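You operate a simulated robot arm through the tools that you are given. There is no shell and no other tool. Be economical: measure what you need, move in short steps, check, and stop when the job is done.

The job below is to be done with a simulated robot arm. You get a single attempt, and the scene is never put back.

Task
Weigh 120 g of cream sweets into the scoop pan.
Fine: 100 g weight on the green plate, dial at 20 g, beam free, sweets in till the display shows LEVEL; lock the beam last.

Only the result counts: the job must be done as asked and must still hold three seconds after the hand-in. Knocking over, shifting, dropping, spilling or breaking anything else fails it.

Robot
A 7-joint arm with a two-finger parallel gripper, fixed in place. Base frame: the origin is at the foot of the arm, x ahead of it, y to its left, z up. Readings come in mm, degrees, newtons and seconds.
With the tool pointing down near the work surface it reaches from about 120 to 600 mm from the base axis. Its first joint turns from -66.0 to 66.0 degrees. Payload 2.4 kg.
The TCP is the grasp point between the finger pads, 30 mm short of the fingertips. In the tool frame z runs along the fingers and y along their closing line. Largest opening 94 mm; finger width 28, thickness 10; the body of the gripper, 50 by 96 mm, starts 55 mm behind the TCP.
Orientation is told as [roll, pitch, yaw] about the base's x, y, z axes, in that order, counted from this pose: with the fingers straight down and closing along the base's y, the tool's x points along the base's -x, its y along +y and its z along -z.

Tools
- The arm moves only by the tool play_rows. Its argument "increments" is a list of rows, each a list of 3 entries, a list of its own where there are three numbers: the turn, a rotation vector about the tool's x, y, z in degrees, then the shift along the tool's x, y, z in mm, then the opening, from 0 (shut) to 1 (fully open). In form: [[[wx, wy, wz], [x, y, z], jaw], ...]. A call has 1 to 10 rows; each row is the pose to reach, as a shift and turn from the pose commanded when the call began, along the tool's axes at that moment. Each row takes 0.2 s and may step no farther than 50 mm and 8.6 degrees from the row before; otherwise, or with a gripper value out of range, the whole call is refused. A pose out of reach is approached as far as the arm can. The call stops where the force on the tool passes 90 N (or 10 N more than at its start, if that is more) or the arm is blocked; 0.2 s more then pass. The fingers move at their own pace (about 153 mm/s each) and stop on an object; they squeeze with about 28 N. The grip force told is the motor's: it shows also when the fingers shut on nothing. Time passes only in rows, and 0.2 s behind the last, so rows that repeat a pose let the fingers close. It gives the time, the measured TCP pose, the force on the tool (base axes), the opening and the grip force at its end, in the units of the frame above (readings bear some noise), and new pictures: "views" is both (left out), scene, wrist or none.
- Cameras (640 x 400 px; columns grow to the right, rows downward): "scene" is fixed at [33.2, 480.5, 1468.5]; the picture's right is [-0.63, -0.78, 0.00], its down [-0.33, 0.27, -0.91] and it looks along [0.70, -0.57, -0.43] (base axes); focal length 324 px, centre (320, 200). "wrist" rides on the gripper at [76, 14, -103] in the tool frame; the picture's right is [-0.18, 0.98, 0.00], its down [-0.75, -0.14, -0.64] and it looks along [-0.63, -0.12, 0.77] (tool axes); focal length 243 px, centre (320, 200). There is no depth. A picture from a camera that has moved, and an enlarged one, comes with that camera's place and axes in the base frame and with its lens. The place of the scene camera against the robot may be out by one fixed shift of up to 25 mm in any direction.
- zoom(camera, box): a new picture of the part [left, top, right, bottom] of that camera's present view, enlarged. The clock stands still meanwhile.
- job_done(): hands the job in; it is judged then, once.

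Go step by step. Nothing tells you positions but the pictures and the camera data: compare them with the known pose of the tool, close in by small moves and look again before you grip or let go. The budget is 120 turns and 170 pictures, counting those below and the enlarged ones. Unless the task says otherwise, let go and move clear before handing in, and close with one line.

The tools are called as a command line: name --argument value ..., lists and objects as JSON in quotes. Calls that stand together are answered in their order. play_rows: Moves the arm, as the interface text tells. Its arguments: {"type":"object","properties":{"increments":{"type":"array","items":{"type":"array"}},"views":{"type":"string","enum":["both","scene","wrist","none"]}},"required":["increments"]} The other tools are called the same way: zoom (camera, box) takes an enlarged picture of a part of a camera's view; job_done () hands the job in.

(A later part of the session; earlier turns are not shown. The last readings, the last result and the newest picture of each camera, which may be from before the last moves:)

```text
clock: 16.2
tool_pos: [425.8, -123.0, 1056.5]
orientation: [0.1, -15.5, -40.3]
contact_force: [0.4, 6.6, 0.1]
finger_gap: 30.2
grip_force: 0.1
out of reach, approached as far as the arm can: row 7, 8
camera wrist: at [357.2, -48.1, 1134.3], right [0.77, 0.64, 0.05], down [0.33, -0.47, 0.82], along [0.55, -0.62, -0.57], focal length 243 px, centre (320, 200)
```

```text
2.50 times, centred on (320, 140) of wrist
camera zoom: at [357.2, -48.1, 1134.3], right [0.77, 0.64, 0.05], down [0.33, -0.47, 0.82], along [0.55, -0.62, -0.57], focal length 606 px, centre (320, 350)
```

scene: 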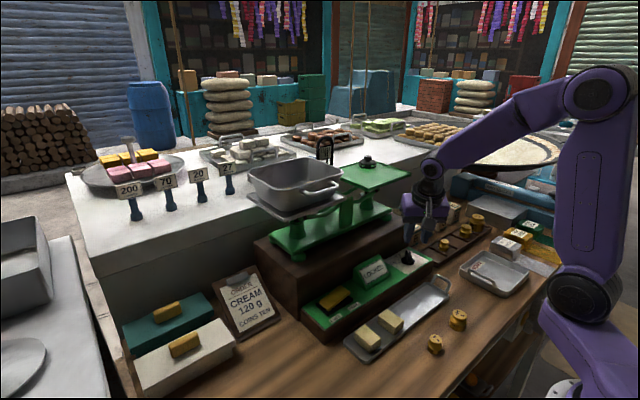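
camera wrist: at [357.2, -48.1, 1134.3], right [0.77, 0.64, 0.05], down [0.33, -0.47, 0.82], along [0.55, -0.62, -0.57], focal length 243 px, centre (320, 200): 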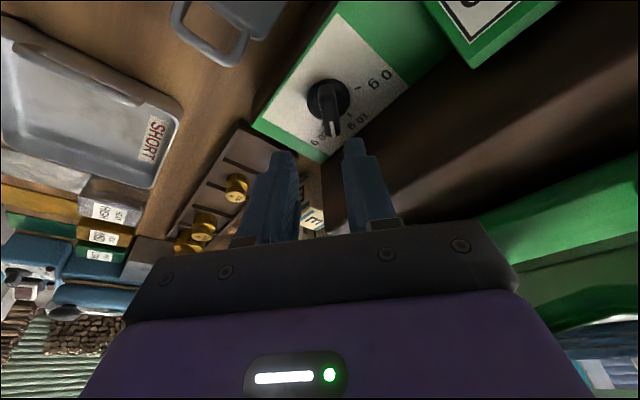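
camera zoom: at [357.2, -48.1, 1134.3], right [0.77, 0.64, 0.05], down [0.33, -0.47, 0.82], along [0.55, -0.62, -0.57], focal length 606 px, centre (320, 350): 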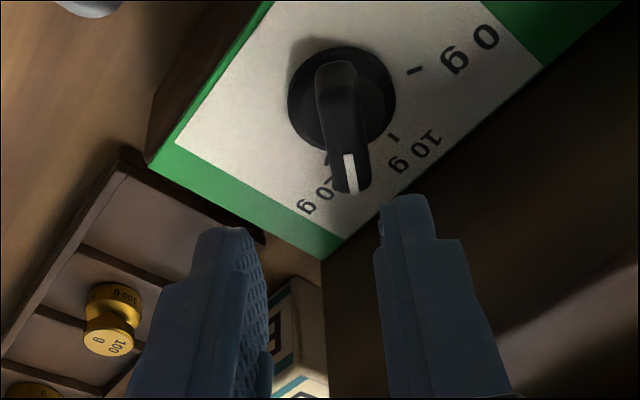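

The pointer is at about -40° and the 20 g tick at about -60°, but yaw beyond -40° is out of range. I'll instead push the bar's tail with the closed fingers' flat front at yaw 30°, which ends flush at -60°. First I'll turn to yaw 30 up here.

play_rows --increments '[[[0, 0, -8.5], [0, 0, 0], 0], [[0, 0, -17], [0, 0, 0], 0], [[0, 0, -25.5], [0, 0, 0], 0], [[0, 0, -34], [0, 0, 0], 0], [[0, 0, -42.5], [0, 0, 0], 0], [[0, 0, -51], [0, 0, 0], 0], [[0, 0, -59.5], [0, 0, 0], 0], [[0, 0, -68], [0, 0, 0], 0], [[0, 0, -72], [0, 0, 0], 0], [[0, 0, -72], [0, 0, 0], 0]]' --views "wrist"

zoom --camera "wrist" --box '[220, 60, 420, 220]'

```text
clock: 18.4
tool_pos: [393.5, -75.3, 1012.9]
orientation: [-16.4, -5.7, 31.4]
contact_force: [0.6, -0.6, -0.6]
finger_gap: 0.0
grip_force: 28.1
out of reach, approached as far as the arm can: row 7, 8, 9, 10
camera wrist: at [297.6, -84.0, 1098.8], right [-0.31, 0.91, -0.26], down [0.56, 0.4, 0.73], along [0.77, 0.08, -0.64], focal length 243 px, centre (320, 200)
```

wrist: 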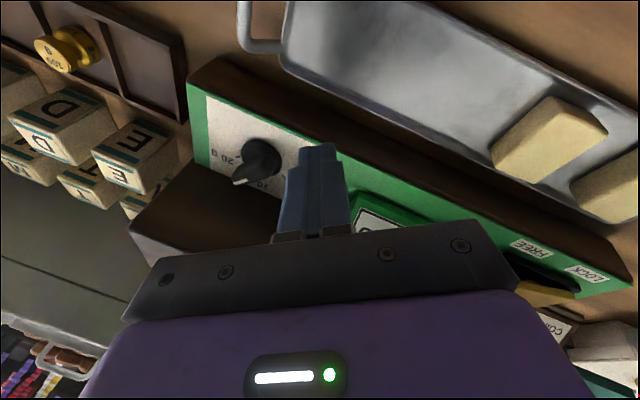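

```text
2.50 times, centred on (320, 140) of wrist
camera zoom: at [297.6, -84.0, 1098.8], right [-0.31, 0.91, -0.26], down [0.56, 0.4, 0.73], along [0.77, 0.08, -0.64], focal length 606 px, centre (320, 350)
```

zoom: 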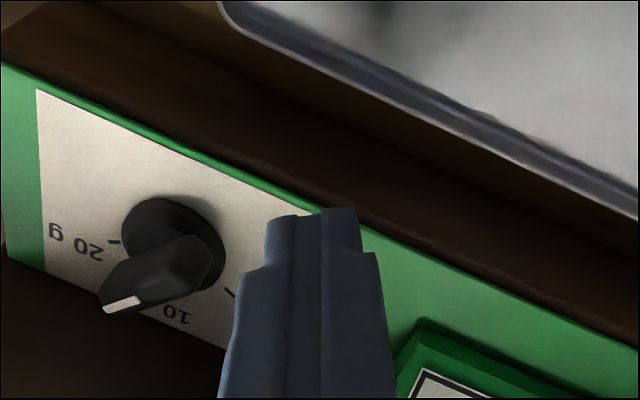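

The arm got stuck at a joint limit and drifted. I'll retreat up and back to a comfortable posture.

play_rows --increments '[[[0, 0, 0], [0, 0, -40], 0], [[0, 0, 0], [20, 0, -80], 0], [[0, 0, 0], [50, 0, -100], 0], [[0, 0, 0], [50, 0, -100], 0], [[0, 0, 0], [50, 0, -100], 0]]' --views "scene"

```text
clock: 19.6
tool_pos: [310.0, -46.2, 1085.6]
orientation: [-15.2, -4.9, 32.9]
contact_force: [0.0, 0.8, 0.5]
finger_gap: 0.0
grip_force: 28.0
out of reach, approached as far as the arm can: row 1, 2, 3, 4, 5
```

scene: 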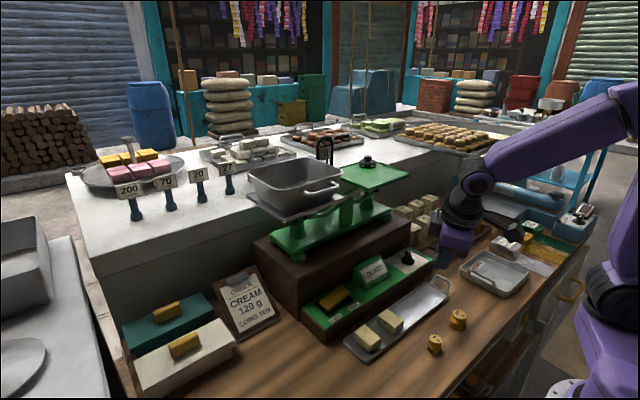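

play_rows --increments '[[[0, 0, 8], [0, 0, 0], 0], [[0, 0, 16], [0, 0, 0], 0], [[0, 0, 24], [0, 0, 0], 0], [[0, 0, 28], [0, 0, 0], 0], [[0, 0, 28], [0, 0, 0], 0]]' --views "scene"

```text
clock: 20.8
tool_pos: [311.0, -45.6, 1085.9]
orientation: [-10.9, -11.3, 5.4]
contact_force: [-0.3, -0.1, -0.5]
finger_gap: 0.0
grip_force: 28.2
```

scene: 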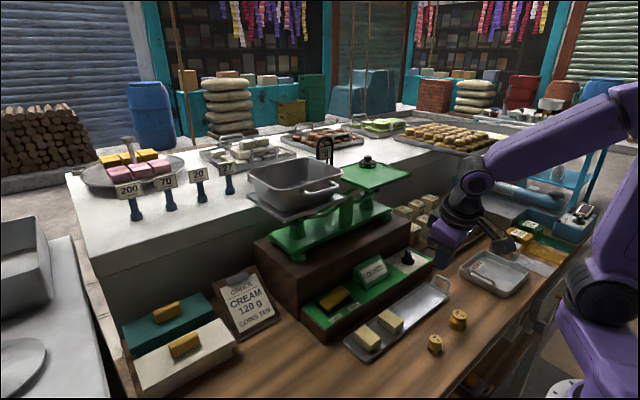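

play_rows --increments '[[[-5.5, 5.5, 2.5], [0, 0, 0], 0], [[-11, 11, 5], [0, 0, 0], 0], [[-11, 11, 5], [0, 0, -20], 0], [[-11, 11, 5], [0, 0, -20], 0]]' --views "scene"

```text
clock: 21.8
tool_pos: [310.2, -44.5, 1085.3]
orientation: [-9.3, -9.9, 4.4]
contact_force: [-0.8, 0.2, 0.4]
finger_gap: 0.0
grip_force: 27.9
out of reach, approached as far as the arm can: row 1, 2, 3, 4
```

scene: 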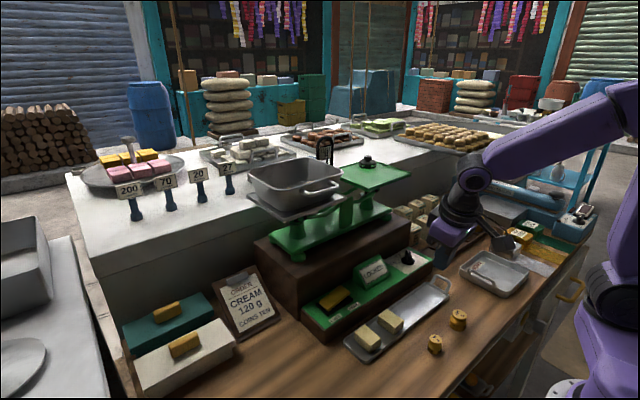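

play_rows --increments '[[[-3, -8, 0], [-15, 0, -10], 0], [[-6, -16, 0], [-30, 0, -20], 0], [[-9, -24, 0], [-50, 0, -30], 0], [[-9, -24, 0], [-80, 0, -30], 0], [[-9, -24, 0], [-80, 0, -30], 0]]' --views "scene"

```text
clock: 23.0
tool_pos: [383.3, -35.2, 1127.4]
orientation: [-1.0, -33.7, 6.7]
contact_force: [-0.4, 0.2, -0.6]
finger_gap: 0.1
grip_force: 27.8
```

scene: 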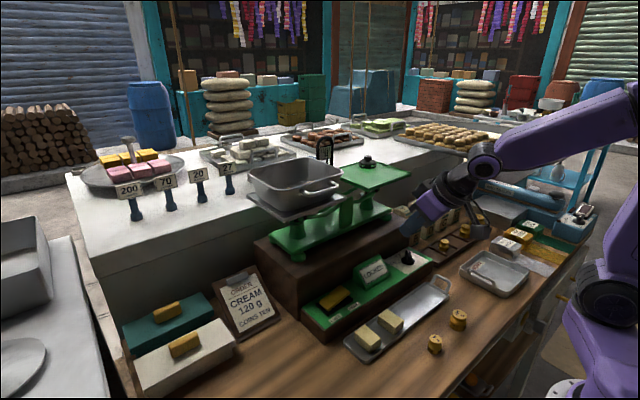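

play_rows --increments '[[[0, 8.5, 0], [0, 0, 0], 0], [[0, 17, 0], [0, 0, 0], 0], [[0, 25.5, 0], [0, 0, 0], 0], [[0, 33.7, 0], [0, 0, 0], 0], [[0, 33.7, 0], [0, 0, 0], 0]]' --views "none"

```text
clock: 24.2
tool_pos: [380.8, -38.8, 1072.4]
orientation: [-11.2, -6.3, 6.7]
contact_force: [0.6, 0.9, -1.2]
finger_gap: 0.0
grip_force: 28.1
out of reach, approached as far as the arm can: row 1, 2, 3, 4, 5
```

play_rows --increments '[[[-4, -8, 0], [0, 0, -10], 0], [[-8, -15, 0], [0, 0, -30], 0], [[-11, -22, 0], [0, 0, -50], 0], [[-11, -28, 0], [0, 0, -70], 0], [[-11, -28, 0], [0, 0, -70], 0]]' --views "none"

```text
refused: row 1 steps farther than a row can; nothing moved
```

play_rows --increments '[[[-3, -7, 0], [0, 0, -10], 0], [[-6, -14, 0], [0, 0, -30], 0], [[-9, -21, 0], [0, 0, -50], 0], [[-11, -28, 0], [0, 0, -70], 0], [[-11, -28, 0], [0, 0, -70], 0]]' --views "none"

```text
clock: 25.4
tool_pos: [373.6, -28.4, 1140.5]
orientation: [-1.2, -34.4, 9.8]
contact_force: [-0.6, -0.6, 0.2]
finger_gap: 0.0
grip_force: 28.4
```

play_rows --increments '[[[-4.8, 0, -6.8], [0, 0, 0], 0], [[-9.6, 0, -13.6], [0, 0, 0], 0], [[-14.4, 0, -20.4], [0, 0, 0], 0], [[-19.2, 0, -27.2], [0, 0, 0], 0], [[-24, 0, -34], [0, 0, 0], 0], [[-28.8, 0, -40.8], [0, 0, 0], 0], [[-28.8, 0, -40.8], [0, 0, 0], 0]]' --views "scene"

```text
clock: 27.0
tool_pos: [270.3, 105.0, 1058.4]
orientation: [-7.2, -34.7, 58.8]
contact_force: [-0.3, -0.1, -0.6]
finger_gap: 0.0
grip_force: 27.7
out of reach, approached as far as the arm can: row 1, 2, 3, 4, 5, 6, 7
```

scene: 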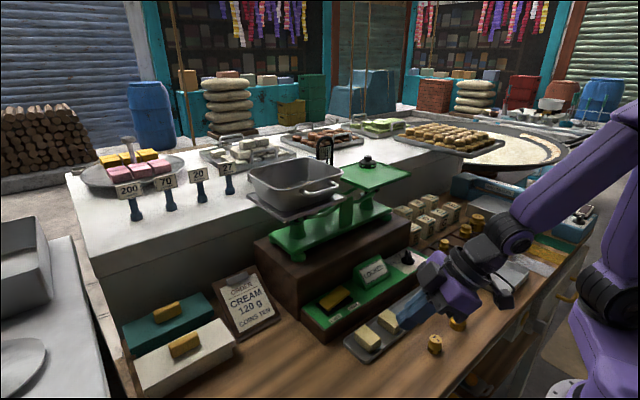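

play_rows --increments '[[[0, 0, 0], [-25, 0, -35], 0], [[0, 0, 0], [-50, 0, -70], 0], [[0, 0, 0], [-75, 0, -105], 0], [[0, 0, 0], [-100, 0, -140], 0], [[0, 0, 0], [-100, 0, -140], 0]]' --views "scene"

```text
clock: 28.2
tool_pos: [234.8, 125.2, 1224.8]
orientation: [-7.2, -34.9, 58.5]
contact_force: [0.0, 0.4, 0.1]
finger_gap: 0.2
grip_force: 28.5
out of reach, approached as far as the arm can: row 1, 2, 3, 4, 5
```

scene: 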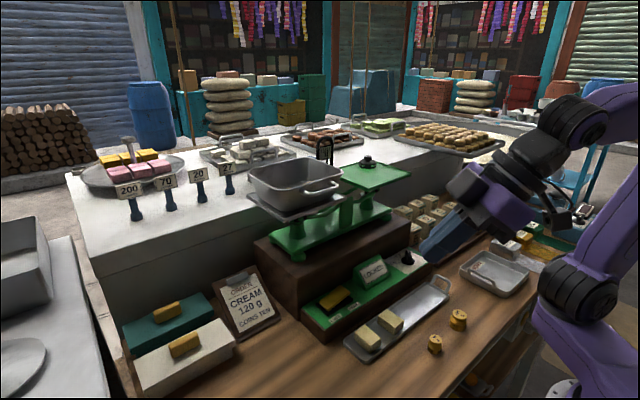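

play_rows --increments '[[[4.7, 0, 6.8], [-14, -22.5, -10.5], 0], [[9.4, 0, 13.6], [-28, -45, -21], 0], [[14.1, 0, 20.4], [-42, -67.5, -31.5], 0], [[18.8, 0, 27.2], [-56, -90, -42], 0], [[23.5, 0, 34], [-70, -112, -52], 0], [[28.2, 0, 40.8], [-84, -135, -63], 0], [[32.9, 0, 47.6], [-97, -158, -74], 0], [[32.9, 0, 47.6], [-97, -158, -74], 0]]' --views "scene"

```text
clock: 30.0
tool_pos: [376.1, 71.1, 1354.9]
orientation: [-3.5, -39.7, -1.0]
contact_force: [0.5, -0.5, -0.5]
finger_gap: 0.2
grip_force: 27.9
```

scene: 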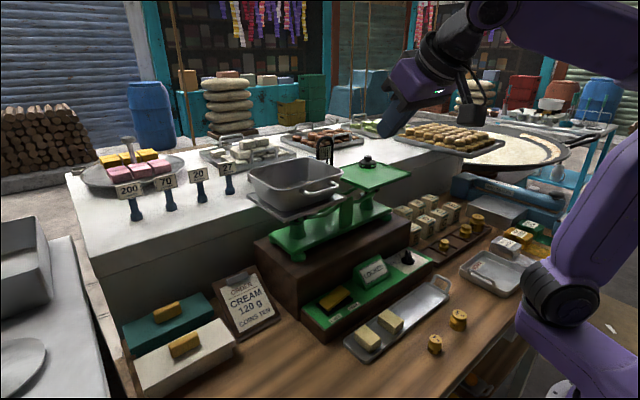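

Back in reach near the start. I'll untilt here now.

play_rows --increments '[[[-1, 8, 0], [0, 0, 0], 0], [[-2, 16, 0], [0, 0, 0], 0], [[-3, 24, 0], [0, 0, 0], 0], [[-3.5, 32, 0], [0, 0, 0], 0], [[-3.5, 39.7, 0], [0, 0, 0], 0], [[-3.5, 39.7, 0], [0, 0, 0], 0]]' --views "scene"

```text
clock: 31.4
tool_pos: [374.0, 71.6, 1353.4]
orientation: [-10.7, -9.7, -1.3]
contact_force: [0.2, -0.8, 0.1]
finger_gap: 0.0
grip_force: 28.3
out of reach, approached as far as the arm can: row 3, 4, 5, 6
```

scene: 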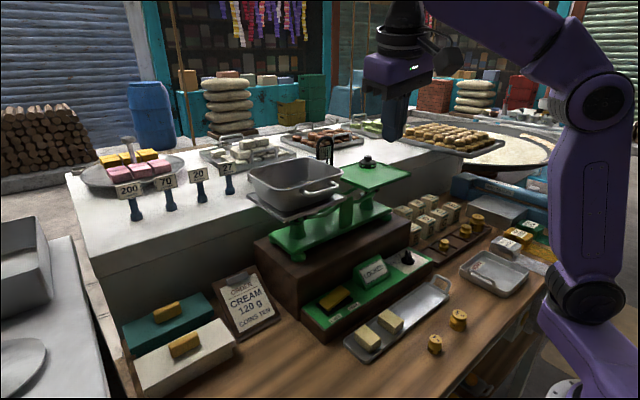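

The arm's redundant posture has drifted (the base joint is swung to the right). I'll swing the hand out far to the left and forward in free air to unwind it.

play_rows --increments '[[[0, 0, 0], [-10, 40, 0], 0], [[0, 0, 0], [-20, 80, 0], 0], [[0, 0, 0], [-30, 120, 0], 0], [[0, 0, 0], [-40, 160, 0], 0], [[0, 0, 0], [-50, 200, 0], 0], [[0, 0, 0], [-60, 240, 0], 0], [[0, 0, 0], [-60, 280, 0], 0], [[0, 0, 0], [-60, 280, 0], 0]]' --views "scene"

```text
clock: 33.2
tool_pos: [429.4, 318.4, 1308.2]
orientation: [-10.8, -9.8, -1.3]
contact_force: [0.7, 0.1, 0.8]
finger_gap: 0.0
grip_force: 28.3
out of reach, approached as far as the arm can: row 6, 7, 8
```

scene: 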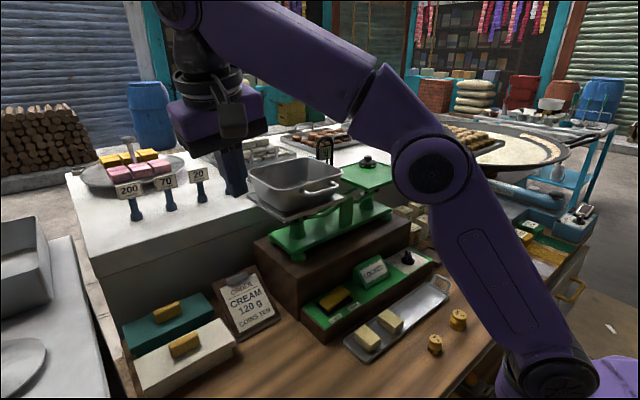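

play_rows --increments '[[[-5, 5, -2], [0, 0, 0], 0], [[-10.5, 9.5, -4], [0, 0, 0], 0], [[-10.5, 9.5, -4], [0, -40, 0], 0], [[-10.5, 9.5, -4], [0, -80, 0], 0], [[-10.5, 9.5, -4], [0, -120, 0], 0], [[-10.5, 9.5, -4], [0, -160, 0], 0], [[-10.5, 9.5, -4], [0, -160, 0], 0]]' --views "scene"

```text
clock: 34.8
tool_pos: [426.0, 159.9, 1340.2]
orientation: [-11.9, -8.5, 2.8]
contact_force: [0.6, 0.2, 0.2]
finger_gap: 0.0
grip_force: 28.1
out of reach, approached as far as the arm can: row 1, 2, 3, 4, 5, 6, 7
```

scene: 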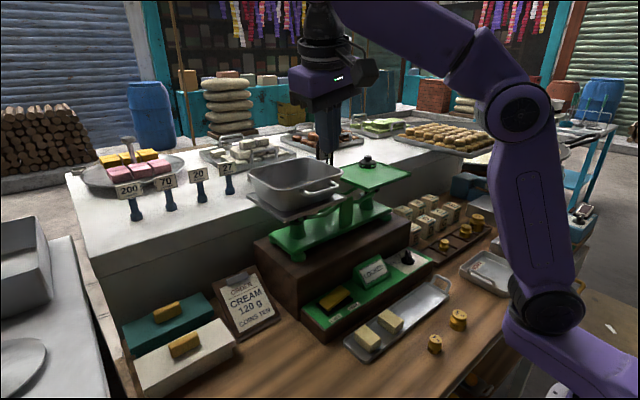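

The wrist seems to have wound around the forearm direction. To unwind it, I'll lower and raise the tilt so that the tool passes above the forearm axis, then swing it back to the other side.

play_rows --increments '[[[0, -8, 0], [4, -20, 20], 0], [[0, -16, 0], [8, -40, 40], 0], [[0, -24, 0], [12, -60, 60], 0], [[0, -32, 0], [16, -80, 80], 0], [[0, -40, 0], [20, -100, 100], 0], [[0, -48, 0], [24, -120, 120], 0], [[0, -56, 0], [30, -140, 140], 0], [[0, -62, 0], [30, -140, 140], 0]]' --views "scene"

```text
clock: 36.6
tool_pos: [418.3, -7.0, 1227.7]
orientation: [-32.0, -67.5, 31.2]
contact_force: [-0.2, 0.4, -0.3]
finger_gap: 0.1
grip_force: 27.3
```

scene: 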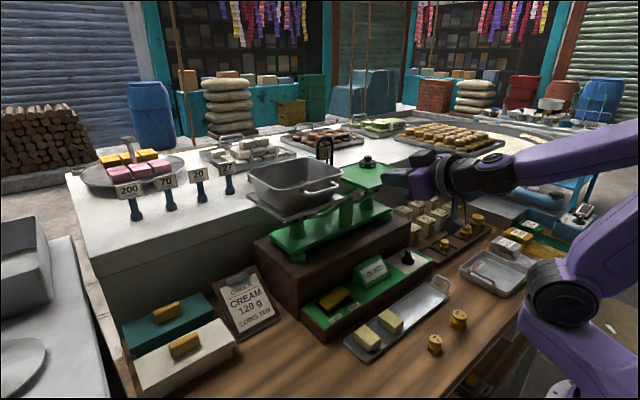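

play_rows --increments '[[[0, -5, 0], [25, 5, 9], 0], [[0, -10, 0], [50, 11, 17], 0], [[0, -15, 0], [74, 16, 26], 0], [[0, -15, 0], [74, 16, 26], 0]]' --views "scene"

```text
clock: 37.6
tool_pos: [427.3, 0.9, 1149.5]
orientation: [-70.2, -77.5, 70.6]
contact_force: [0.1, -1.0, -0.2]
finger_gap: 0.0
grip_force: 28.2
out of reach, approached as far as the arm can: row 3, 4
```

scene: 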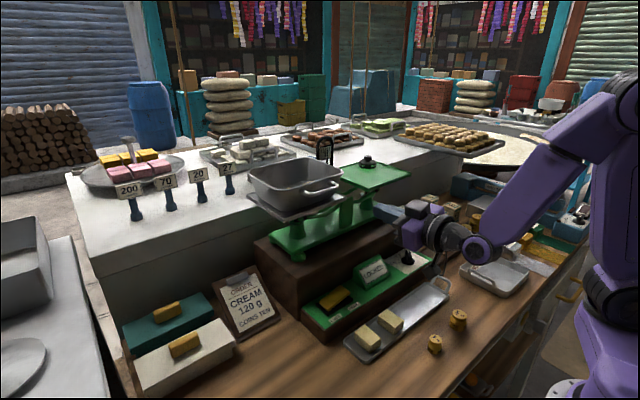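

play_rows --increments '[[[-8.1, -1.7, -0.6], [0, 0, 0], 0], [[-16.2, -3.4, -1.2], [0, 0, 0], 0], [[-24.3, -5.1, -1.8], [0, 0, 0], 0], [[-32.4, -6.8, -2.4], [0, 0, 0], 0], [[-40.5, -8.5, -3], [0, 0, 0], 0], [[-48.6, -10.2, -3.6], [0, 0, 0], 0]]' --views "scene"

```text
clock: 39.0
tool_pos: [427.5, -0.3, 1149.7]
orientation: [-70.5, -77.6, 120.7]
contact_force: [-0.2, 0.3, 0.0]
finger_gap: 0.0
grip_force: 28.1
out of reach, approached as far as the arm can: row 1, 2, 3, 4
```

scene: 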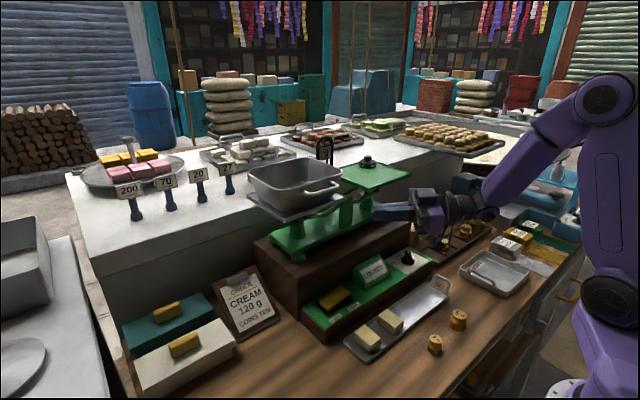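

play_rows --increments '[[[-1.7, 8.3, 0], [-12, -2.4, -1], 0], [[-3.4, 16.6, 0], [-24, -5, -2], 0], [[-5.1, 24.9, 0], [-36, -7.5, -3], 0], [[-6.8, 33.2, 0], [-48, -10, -4], 0], [[-8.5, 41.5, 0], [-60, -12.5, -5], 0], [[-10.2, 49.8, 0], [-72, -15, -6], 0], [[-11.9, 58.1, 0], [-84, -17.5, -7], 0], [[-13.6, 66.4, 0], [-96, -20, -8], 0], [[-15.3, 74.7, 0], [-108, -22.5, -9], 0], [[-17, 83, 0], [-120, -25, -10], 0]]' --views "scene"

```text
clock: 41.2
tool_pos: [432.1, -0.6, 1246.1]
orientation: [-4.4, -19.3, 62.2]
contact_force: [-0.9, -0.2, 0.1]
finger_gap: 0.1
grip_force: 28.3
out of reach, approached as far as the arm can: row 8, 9, 10
```

scene: 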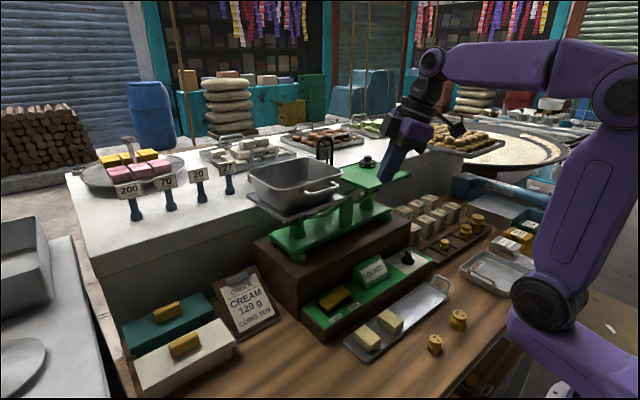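

play_rows --increments '[[[2.7, 0.6, 7.8], [0, 0, 0], 0], [[5.4, 1.2, 15.6], [0, 0, 0], 0], [[8.1, 1.8, 23.4], [0, 0, 0], 0], [[10.8, 2.4, 31.2], [0, 0, 0], 0], [[13.5, 3, 39], [0, 0, 0], 0], [[16.2, 3.6, 46.8], [0, 0, 0], 0], [[18.9, 4.2, 54.6], [0, 0, 0], 0], [[18.9, 4.2, 54.6], [0, 0, 0], 0]]' --views "none"

```text
clock: 43.0
tool_pos: [406.9, -39.6, 1226.7]
orientation: [0.9, -23.7, 4.2]
contact_force: [0.4, 0.2, -0.1]
finger_gap: 0.0
grip_force: 28.4
out of reach, approached as far as the arm can: row 4, 5, 6, 7, 8
```

play_rows --increments '[[[0, 8, 0], [0, 0, -20], 0], [[0, 16, 0], [0, 0, -40], 0], [[0, 23.7, 0], [0, 0, -60], 0], [[0, 23.7, 0], [0, 0, -60], 0]]' --views "scene"

```text
clock: 44.0
tool_pos: [365.7, -57.2, 1280.8]
orientation: [11.2, -11.5, 3.8]
contact_force: [0.3, 0.3, -0.7]
finger_gap: 0.0
grip_force: 27.5
out of reach, approached as far as the arm can: row 1, 2, 3, 4
```

scene: 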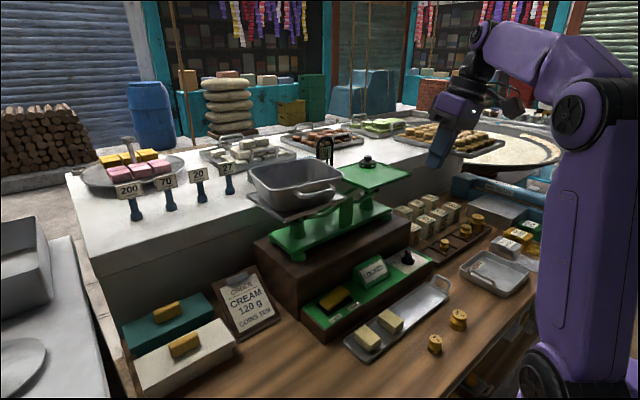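

Now the posture has drifted the other way (base joint swung left). I'll swing the hand to the right to balance it.

play_rows --increments '[[[0, 0, 0], [-10, -35, 0], 0], [[0, 0, 0], [-20, -70, 0], 0], [[0, 0, 0], [-30, -105, 0], 0], [[0, 0, 0], [-40, -140, 0], 0], [[0, 0, 0], [-50, -175, 0], 0], [[0, 0, 0], [-60, -210, 0], 0]]' --views "scene"

```text
clock: 45.4
tool_pos: [447.2, -256.6, 1254.5]
orientation: [11.2, -11.6, 3.9]
contact_force: [0.1, 0.0, -0.4]
finger_gap: 0.1
grip_force: 28.0
```

scene: 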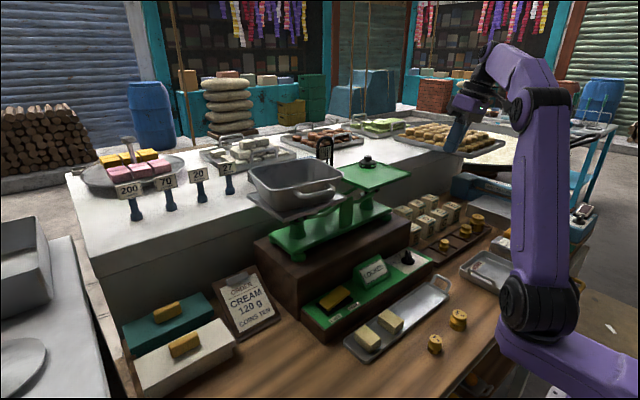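

play_rows --increments '[[[4, 4, 0], [0, 0, 0], 0], [[8, 8, 0], [0, 0, 0], 0], [[11, 11.5, 0], [0, 0, 0], 0], [[11, 11.5, 0], [0, 0, 0], 0]]' --views "scene"

```text
clock: 46.4
tool_pos: [445.9, -258.3, 1255.6]
orientation: [11.2, -11.6, 3.8]
contact_force: [0.8, 0.0, -0.4]
finger_gap: 0.0
grip_force: 28.2
out of reach, approached as far as the arm can: row 1, 2, 3, 4
```

scene: 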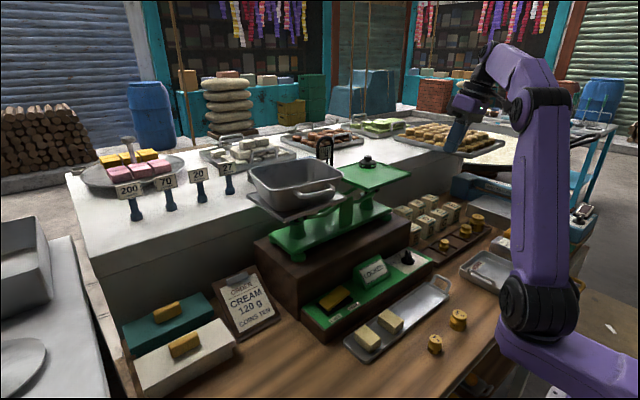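

play_rows --increments '[[[1.6, 1.6, 7.5], [0, 0, 0], 0], [[3.2, 3.2, 15], [0, 0, 0], 0], [[4.8, 4.8, 22.5], [0, 0, 0], 0], [[4.8, 4.8, 22.5], [0, 0, 0], 0]]' --views "none"

play_rows --increments '[[[6, 0, 0], [0, 0, 0], 0], [[6, 0, 0], [0, 0, 0], 0]]' --views "none"

play_rows --increments '[[[0, 6, 0], [0, 0, 0], 0], [[0, 6, 0], [0, 0, 0], 0]]' --views "none"

```text
clock: 47.4
tool_pos: [449.1, -257.0, 1254.5]
orientation: [13.7, -5.6, -18.3]
contact_force: [-0.4, 0.0, 0.1]
finger_gap: 0.2
grip_force: 28.2
out of reach, approached as far as the arm can: row 1, 2, 3, 4
```

```text
clock: 48.0
tool_pos: [449.9, -257.8, 1252.7]
orientation: [12.0, -8.4, -18.7]
contact_force: [-0.4, -0.5, 0.5]
finger_gap: 0.1
grip_force: 27.9
out of reach, approached as far as the arm can: row 1, 2
```

```text
clock: 48.6
tool_pos: [453.7, -255.2, 1255.2]
orientation: [14.6, -4.1, -17.8]
contact_force: [0.9, -0.3, 0.1]
finger_gap: 0.0
grip_force: 27.6
out of reach, approached as far as the arm can: row 1, 2
```

play_rows --increments '[[[0, 0, -8.5], [0, 0, 0], 0], [[0, 0, -17], [0, 0, 0], 0], [[0, 0, -25.5], [0, 0, 0], 0], [[0, 0, -34], [0, 0, 0], 0], [[0, 0, -42.5], [0, 0, 0], 0], [[0, 0, -51], [0, 0, 0], 0], [[0, 0, -59.5], [0, 0, 0], 0], [[0, 0, -68], [0, 0, 0], 0]]' --views "scene"

```text
clock: 50.4
tool_pos: [454.1, -253.8, 1255.0]
orientation: [1.6, -15.1, 50.7]
contact_force: [0.2, -0.2, 0.1]
finger_gap: 0.0
grip_force: 27.9
```

scene: 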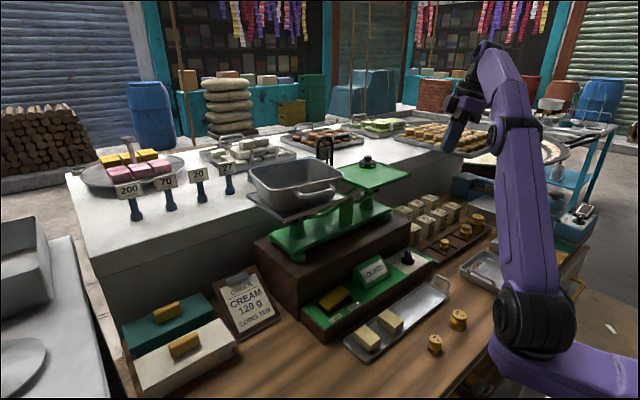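

play_rows --increments '[[[0, 5, 0], [0, 0, 0], 0], [[0, 10, 0], [0, 0, 0], 0], [[0, 15, 0], [0, 0, 0], 0], [[0, 15, 0], [0, 0, 0], 0]]' --views "none"

```text
clock: 51.4
tool_pos: [453.1, -254.6, 1253.8]
orientation: [1.7, -15.1, 50.5]
contact_force: [-0.2, 0.3, 0.7]
finger_gap: 0.1
grip_force: 27.5
out of reach, approached as far as the arm can: row 1, 2, 3, 4
```

I now think wrist joint 6 is on the flipped side (joint 5 can't pass its limit below the forearm). I need to pass the tool straight through the forearm direction, so I'll go to the left-front with the tool nearly horizontal.

play_rows --increments '[[[0, -7, 0], [-26, 29, 12], 0], [[0, -14, 0], [-52, 58, 24], 0], [[0, -21, 0], [-78, 88, 36], 0], [[0, -28, 0], [-105, 118, 48], 0], [[0, -35, 0], [-132, 148, 60], 0], [[0, -42, 0], [-160, 180, 74], 0], [[0, -49, 0], [-188, 214, 88], 0], [[0, -56, 0], [-216, 248, 102], 0], [[0, -63, 0], [-240, 275, 112], 0], [[0, -65, 0], [-255, 292, 120], 0]]' --views "scene"

```text
clock: 53.6
tool_pos: [400.2, 145.0, 1215.2]
orientation: [9.5, -80.0, 41.5]
contact_force: [0.1, 0.4, 0.6]
finger_gap: 0.0
grip_force: 27.7
```

scene: 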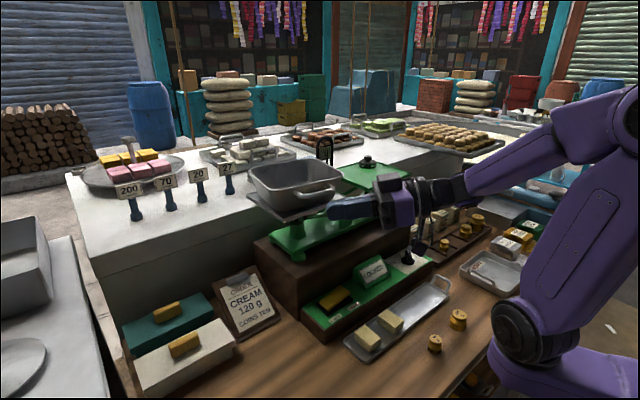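

play_rows --increments '[[[7.4, -0.2, 1.3], [9, -15, -17], 0], [[14.8, -0.4, 2.6], [18, -30, -33], 0], [[22.2, -0.6, 3.9], [28, -45, -50], 0], [[29.6, -0.8, 5.2], [37, -60, -67], 0], [[37, -1, 6.5], [46, -75, -84], 0], [[44.4, -1.2, 7.7], [55, -89, -100], 0]]' --views "scene"

```text
clock: 55.0
tool_pos: [401.9, 4.9, 1175.1]
orientation: [8.8, -79.9, -2.9]
contact_force: [0.0, -0.4, 0.2]
finger_gap: 0.1
grip_force: 28.1
```

scene: 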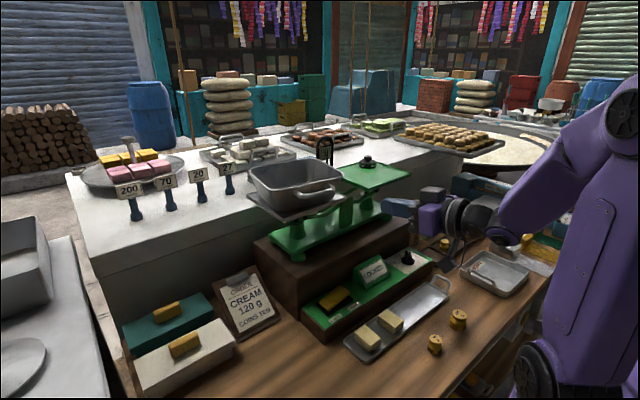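

play_rows --increments '[[[0, 8, 0], [0, 0, 0], 0], [[0, 16, 0], [0, 0, 0], 0], [[0, 24, 0], [0, 0, 0], 0], [[0, 32, 0], [0, 0, 0], 0], [[0, 40, 0], [0, 0, 0], 0], [[0, 40, 0], [0, 0, 0], 0]]' --views "scene"

```text
clock: 56.4
tool_pos: [402.7, 5.6, 1175.7]
orientation: [2.0, -39.9, 4.5]
contact_force: [0.4, 0.2, 0.6]
finger_gap: 0.1
grip_force: 28.2
```

scene: 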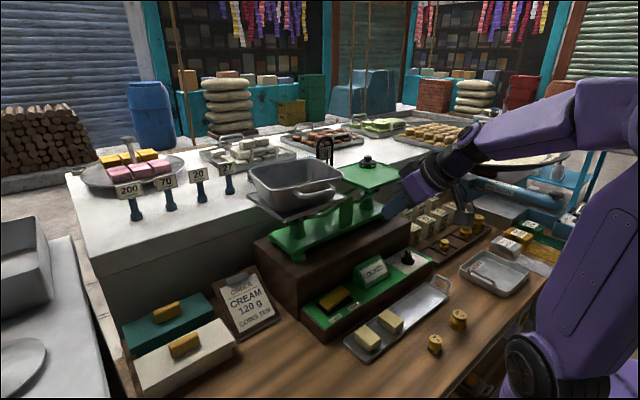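

play_rows --increments '[[[0, 8, 0], [0, 0, -8], 0], [[0, 16, 0], [0, 0, -16], 0], [[0, 24, 0], [0, 0, -24], 0], [[0, 32, 0], [0, 0, -32], 0], [[0, 39.9, 0], [0, 0, -40], 0], [[0, 39.9, 0], [0, 0, -40], 0]]' --views "scene"

```text
clock: 57.8
tool_pos: [374.8, 9.8, 1184.2]
orientation: [13.0, -8.9, 4.7]
contact_force: [0.6, 0.1, 0.0]
finger_gap: 0.0
grip_force: 27.9
out of reach, approached as far as the arm can: row 3, 4, 5, 6
```

scene: 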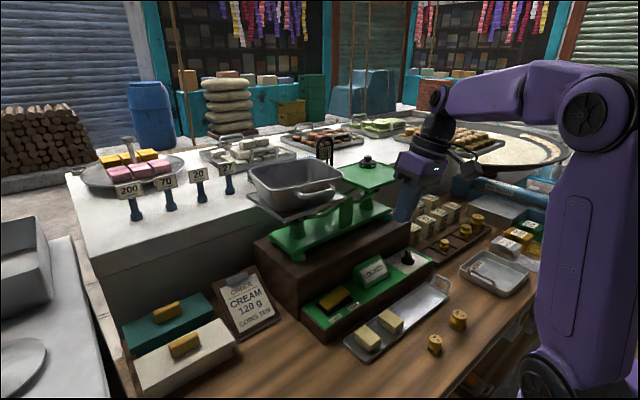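

Geometry from the images: the elbow sits out at about (100, 123, 1424), so the forearm points to azimuth -33°, and I passed beside it. I'll raise the tool again and turn to azimuth -35° before coming down through the forearm line.

play_rows --increments '[[[0, -8, 0], [0, 0, 0], 0], [[0, -16, 0], [0, 0, 0], 0], [[0, -24, 0], [0, 0, 0], 0], [[0, -32, 0], [0, 0, 0], 0], [[0, -40, 0], [0, 0, 0], 0], [[0, -48, 0], [0, 0, 0], 0], [[0, -56, 0], [0, 0, 0], 0], [[0, -64, 0], [0, 0, 0], 0], [[0, -71, 0], [0, 0, 0], 0]]' --views "none"

```text
clock: 59.8
tool_pos: [375.1, 8.4, 1185.8]
orientation: [53.5, -73.9, -45.6]
contact_force: [0.5, -0.1, 0.6]
finger_gap: 0.1
grip_force: 28.3
```

play_rows --increments '[[[7.1, -1.65, 1.2], [0, 0, 0], 0], [[14.2, -3.3, 2.4], [0, 0, 0], 0], [[21.3, -4.95, 3.6], [0, 0, 0], 0], [[28.4, -6.6, 4.8], [0, 0, 0], 0], [[35.5, -8.25, 6], [0, 0, 0], 0], [[42.6, -9.9, 7.2], [0, 0, 0], 0], [[42.6, -9.9, 7.2], [0, 0, 0], 0]]' --views "scene"

```text
clock: 61.4
tool_pos: [397.3, -17.5, 1199.8]
orientation: [53.2, -74.0, -90.3]
contact_force: [-0.8, -0.4, 0.9]
finger_gap: 0.1
grip_force: 28.3
out of reach, approached as far as the arm can: row 1, 2, 3, 4, 5, 6, 7
```

scene: 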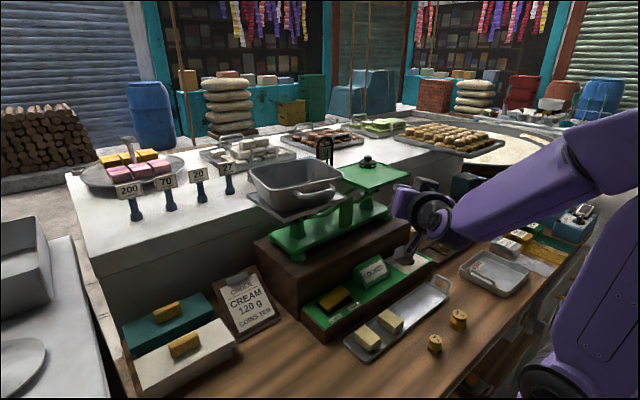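

The tool is now in the same vertical plane as the forearm (az -36°). I'll tilt straight down through the forearm line.

play_rows --increments '[[[1.8, 7.8, 0], [0, 0, 0], 0], [[3.6, 15.6, 0], [0, 0, 0], 0], [[5.4, 23.4, 0], [0, 0, 0], 0], [[7.2, 31.2, 0], [0, 0, 0], 0], [[9, 39, 0], [0, 0, 0], 0], [[10.8, 46.8, 0], [0, 0, 0], 0], [[12.6, 54.6, 0], [0, 0, 0], 0], [[14.4, 62.4, 0], [0, 0, 0], 0], [[16.2, 70.2, 0], [0, 0, 0], 0], [[17.9, 77.5, 0], [0, 0, 0], 0]]' --views "scene"

```text
clock: 63.6
tool_pos: [393.3, -197.0, 1187.7]
orientation: [1.5, -16.5, -80.8]
contact_force: [-3.0, -3.5, -1.2]
finger_gap: 0.0
grip_force: 28.4
out of reach, approached as far as the arm can: row 8, 9, 10
```

scene: 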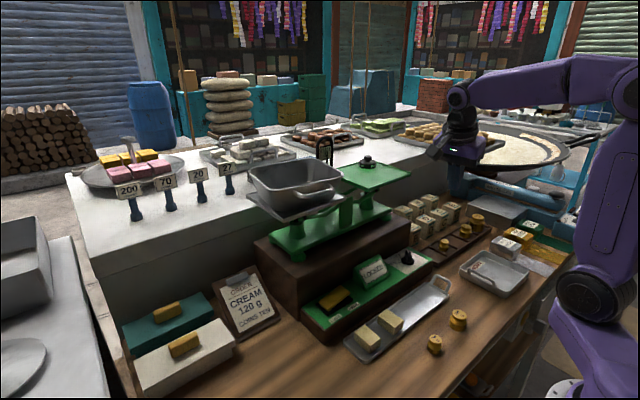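

play_rows --increments '[[[0, 0, -8.5], [0, 0, 0], 0], [[0, 0, -17], [0, 0, 0], 0], [[0, 0, -25.5], [0, 0, 0], 0], [[0, 0, -34], [0, 0, 0], 0], [[0, 0, -42.5], [0, 0, 0], 0], [[0, 0, -51], [0, 0, 0], 0], [[0, 0, -59.5], [0, 0, 0], 0]]' --views "none"

play_rows --increments '[[[-5, 5, 0], [0, 0, -10], 0], [[-10, 10, 0], [0, 0, -20], 0], [[-10, 10, 0], [0, 0, -20], 0]]' --views "scene"

```text
clock: 65.2
tool_pos: [395.8, -23.5, 1187.8]
orientation: [-13.7, -9.5, 12.3]
contact_force: [0.2, 0.7, 0.1]
finger_gap: 0.1
grip_force: 28.0
```

```text
clock: 66.0
tool_pos: [399.9, -26.6, 1187.9]
orientation: [-14.7, -6.0, 11.5]
contact_force: [0.1, 0.6, -0.3]
finger_gap: 0.0
grip_force: 27.9
out of reach, approached as far as the arm can: row 1, 2, 3
```

scene: 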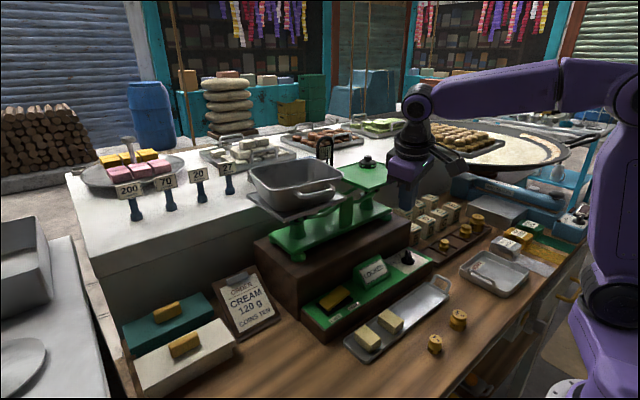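

I'm still on the flipped wrist branch, but the stuck limit can be used: keeping the command biased left while sweeping up through the forearm direction should force joint 6 through zero. First I'll raise for clearance.

play_rows --increments '[[[0, 0, 0], [15, 0, -30], 0], [[0, 0, 0], [30, 0, -60], 0], [[0, 0, 0], [50, 0, -90], 0], [[0, 0, 0], [50, 0, -90], 0]]' --views "none"

play_rows --increments '[[[-4.6, -6.5, 0], [-23, 16, -2], 0], [[-9.2, -13, 0], [-46, 33, -8], 0], [[-13.8, -19.5, 0], [-68, 48, -18], 0], [[-18.4, -26, 0], [-89, 63, -31], 0], [[-23, -32.5, 0], [-108, 76, -48], 0], [[-27.6, -39, 0], [-125, 88, -68], 0], [[-32.2, -45.5, 0], [-139, 98, -90], 0], [[-36.8, -52, 0], [-151, 106, -115], 0], [[-41.4, -58.5, 0], [-160, 112, -142], 0], [[-46, -65, 0], [-165, 116, -169], 0]]' --views "scene"

```text
clock: 67.0
tool_pos: [336.6, -16.2, 1268.8]
orientation: [-14.9, -6.2, 11.6]
contact_force: [0.3, -0.2, 0.3]
finger_gap: 0.1
grip_force: 28.2
```

```text
clock: 69.2
tool_pos: [423.1, 198.5, 1433.6]
orientation: [51.9, -67.4, -16.6]
contact_force: [-0.2, -0.6, 1.0]
finger_gap: 0.0
grip_force: 28.0
out of reach, approached as far as the arm can: row 1, 2, 3, 4, 5, 6, 7, 8, 9, 10
```

scene: 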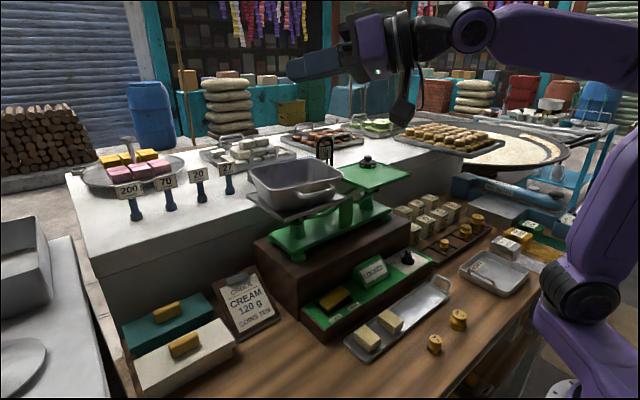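

play_rows --increments '[[[-2.5, -7.6, 0], [0, 0, 0], 0], [[-5, -15.2, 0], [0, 0, 0], 0], [[-7.5, -22.8, 0], [0, 0, 0], 0], [[-10, -30.4, 0], [0, 0, 0], 0], [[-10, -30.4, 0], [0, 0, 0], 0]]' --views "scene"

```text
clock: 70.4
tool_pos: [452.6, 165.2, 1419.5]
orientation: [135.5, -63.5, -90.2]
contact_force: [0.1, 0.4, 0.2]
finger_gap: 0.0
grip_force: 28.2
out of reach, approached as far as the arm can: row 1
```

scene: 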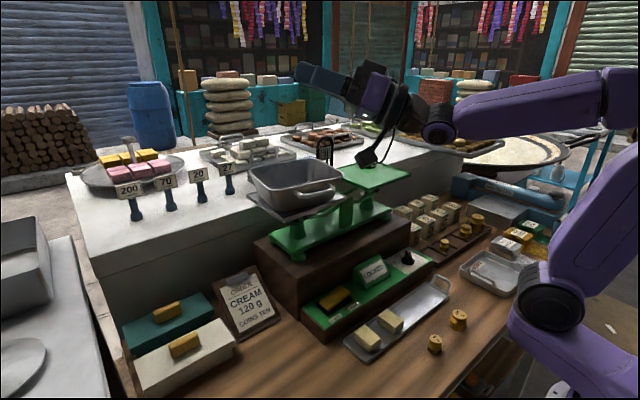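

play_rows --increments '[[[-7.5, 2.6, 2.7], [0, 0, 0], 0], [[-15, 5.2, 5.4], [0, 0, 0], 0], [[-22.5, 7.8, 8.1], [0, 0, 0], 0], [[-30, 10.4, 10.8], [0, 0, 0], 0], [[-37.5, 13, 13.5], [0, 0, 0], 0], [[-45, 15.6, 16.2], [0, 0, 0], 0]]' --views "scene"

```text
clock: 71.8
tool_pos: [451.7, 165.4, 1419.2]
orientation: [135.5, -63.3, -39.7]
contact_force: [0.4, 0.4, 0.1]
finger_gap: 0.3
grip_force: 28.2
```

scene: 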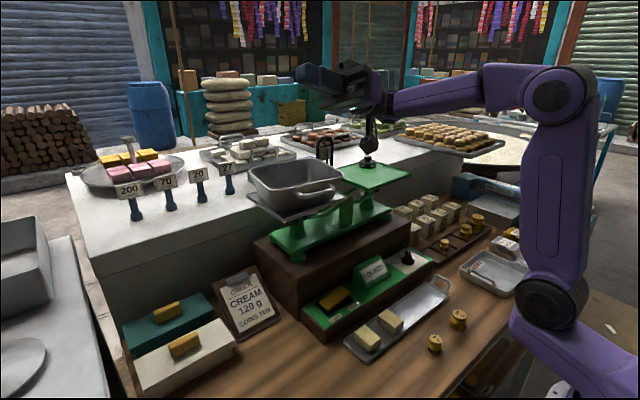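

play_rows --increments '[[[2.7, 7.8, 0], [11, -4, -4], 0], [[5.4, 15.6, 0], [22, -8, -8], 0], [[8.1, 23.4, 0], [33, -12, -12], 0], [[10.8, 31.2, 0], [44, -16, -16], 0], [[13.5, 39, 0], [55, -20, -20], 0], [[16.2, 46.8, 0], [66, -24, -24], 0], [[18.9, 54.6, 0], [77, -27, -27], 0], [[21.6, 62.4, 0], [88, -31, -31], 0], [[24.3, 70.2, 0], [99, -35, -35], 0], [[27, 78, 0], [110, -39, -39], 0]]' --views "scene"

```text
clock: 74.0
tool_pos: [451.5, 167.9, 1296.6]
orientation: [9.5, -24.5, 71.2]
contact_force: [0.4, -0.2, 0.9]
finger_gap: 0.0
grip_force: 28.2
```

scene: 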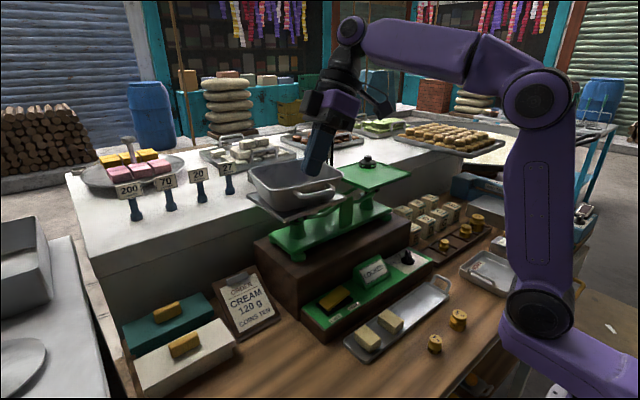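

play_rows --increments '[[[2.8, 8, 0], [0, 0, -5], 0], [[5.7, 16, 0], [0, 0, -10], 0], [[8.8, 24, 0], [0, 0, -15], 0], [[8.8, 24.4, 0], [0, 0, -15], 0]]' --views "none"

```text
clock: 75.0
tool_pos: [451.9, 158.9, 1310.2]
orientation: [0.1, -0.2, 73.2]
contact_force: [-0.6, -0.3, -0.4]
finger_gap: 0.1
grip_force: 27.6
```

The wrist is back on the normal branch and pointing straight down. I'll return the yaw to 0 and come back toward the middle.

play_rows --increments '[[[0, 0, 8], [18, 1, 0], 0.3], [[0, 0, 16], [36, 3, 0], 0.3], [[0, 0, 24], [54, 5, 0], 0.3], [[0, 0, 32], [72, 6, 0], 0.3], [[0, 0, 40], [90, 8, 0], 0.3], [[0, 0, 48], [108, 10, 0], 0.3], [[0, 0, 56], [126, 11, 0], 0.3], [[0, 0, 64], [144, 13, 0], 0.3], [[0, 0, 73], [161, 14, 0], 0.3]]' --views "both"

```text
refused: row 9 steps farther than a row can; nothing moved
```

play_rows --increments '[[[0, 0, 8], [18, 1, 0], 0.3], [[0, 0, 16], [36, 3, 0], 0.3], [[0, 0, 24], [54, 5, 0], 0.3], [[0, 0, 32], [72, 6, 0], 0.3], [[0, 0, 40], [90, 8, 0], 0.3], [[0, 0, 48], [108, 10, 0], 0.3], [[0, 0, 56], [126, 11, 0], 0.3], [[0, 0, 64.5], [144, 13, 0], 0.3], [[0, 0, 73], [161, 14, 0], 0.3]]' --views "both"

```text
clock: 77.0
tool_pos: [393.7, 9.9, 1308.1]
orientation: [0.3, 0.1, 0.2]
contact_force: [0.0, -0.2, -0.3]
finger_gap: 28.2
grip_force: 0.0
camera wrist: at [316.4, 22.3, 1409.9], right [0.18, 0.98, 0.01], down [0.75, -0.14, 0.64], along [0.63, -0.11, -0.77], focal length 243 px, centre (320, 200)
```

scene: 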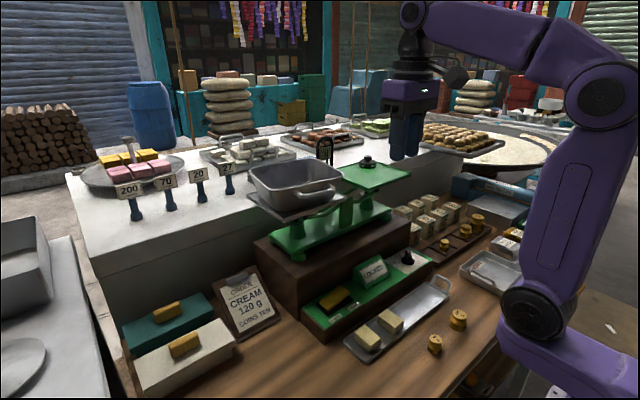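
wrist: 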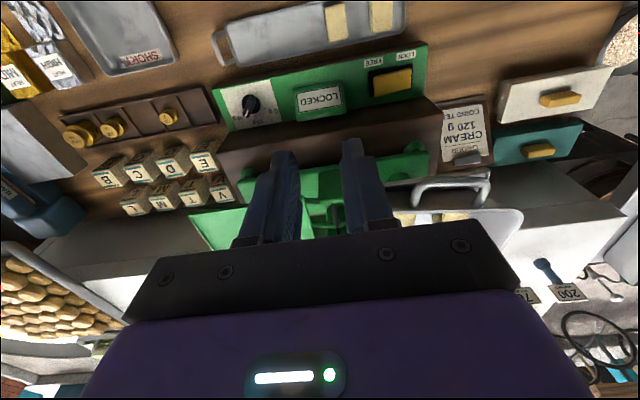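

Posture is restored. I'll go back to the viewing spot over the dial with the tool straight down.

play_rows --increments '[[[0, 0, 0], [0, -23, 35], 0], [[0, 0, 0], [0, -46, 70], 0], [[0, 0, 0], [0, -68, 105], 0], [[0, 0, 0], [0, -90, 140], 0], [[0, 0, 0], [0, -113, 175], 0], [[0, 0, 0], [0, -135, 210], 0], [[0, 0, 0], [0, -135, 210], 0]]' --views "none"

zoom --camera "wrist" --box '[265, 90, 395, 185]'

```text
clock: 78.6
tool_pos: [393.0, -125.1, 1099.0]
orientation: [0.4, 0.0, 0.3]
contact_force: [0.1, 0.2, -0.8]
finger_gap: 0.0
grip_force: 28.2
```

```text
4.21 times, centred on (330, 138) of wrist
camera zoom: at [317.6, -112.2, 1200.2], right [0.18, 0.98, 0.01], down [0.75, -0.14, 0.64], along [0.63, -0.11, -0.77], focal length 1022 px, centre (278, 463)
```

zoom: 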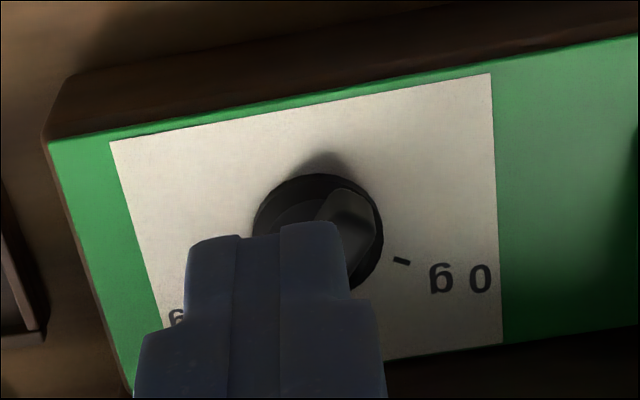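

The dial axis is (438, -122.6) and the bar is at about -43°. I'll turn to yaw 30° and lower behind the tail, closed.

play_rows --increments '[[[0, 0, -8], [-3, -1, 12], 0], [[0, 0, -16], [-5, -2, 25], 0], [[0, 0, -24], [-7, -3, 37], 0], [[0, 0, -30], [-9.6, -4, 49], 0], [[0, 0, -30], [-9.6, -4, 70], 0], [[0, 0, -30], [-9.6, -4, 70], 0]]' --views "wrist"

zoom --camera "scene" --box '[370, 210, 450, 280]'

```text
clock: 80.0
tool_pos: [403.1, -128.0, 1026.9]
orientation: [0.3, -0.1, 30.3]
contact_force: [-0.1, -0.1, 0.6]
finger_gap: 0.2
grip_force: 28.3
camera wrist: at [329.3, -156.0, 1129.4], right [-0.34, 0.94, 0.01], down [0.72, 0.26, 0.64], along [0.6, 0.22, -0.77], focal length 243 px, centre (320, 200)
```

wrist: 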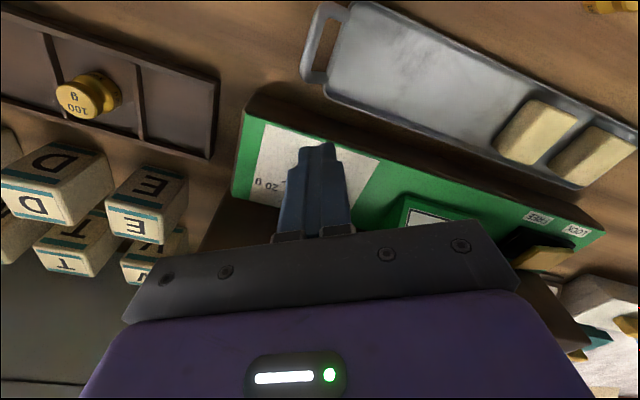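

```text
5.71 times, centred on (410, 245) of scene
camera zoom: at [33.2, 480.5, 1468.5], right [-0.63, -0.78, 0.0], down [-0.33, 0.27, -0.91], along [0.7, -0.57, -0.43], focal length 1854 px, centre (-194, -57)
```

zoom: 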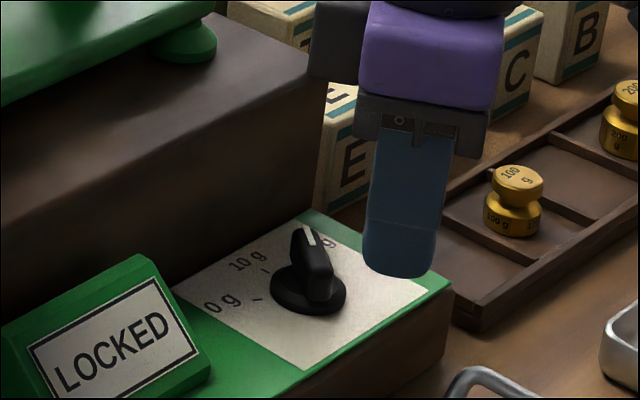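

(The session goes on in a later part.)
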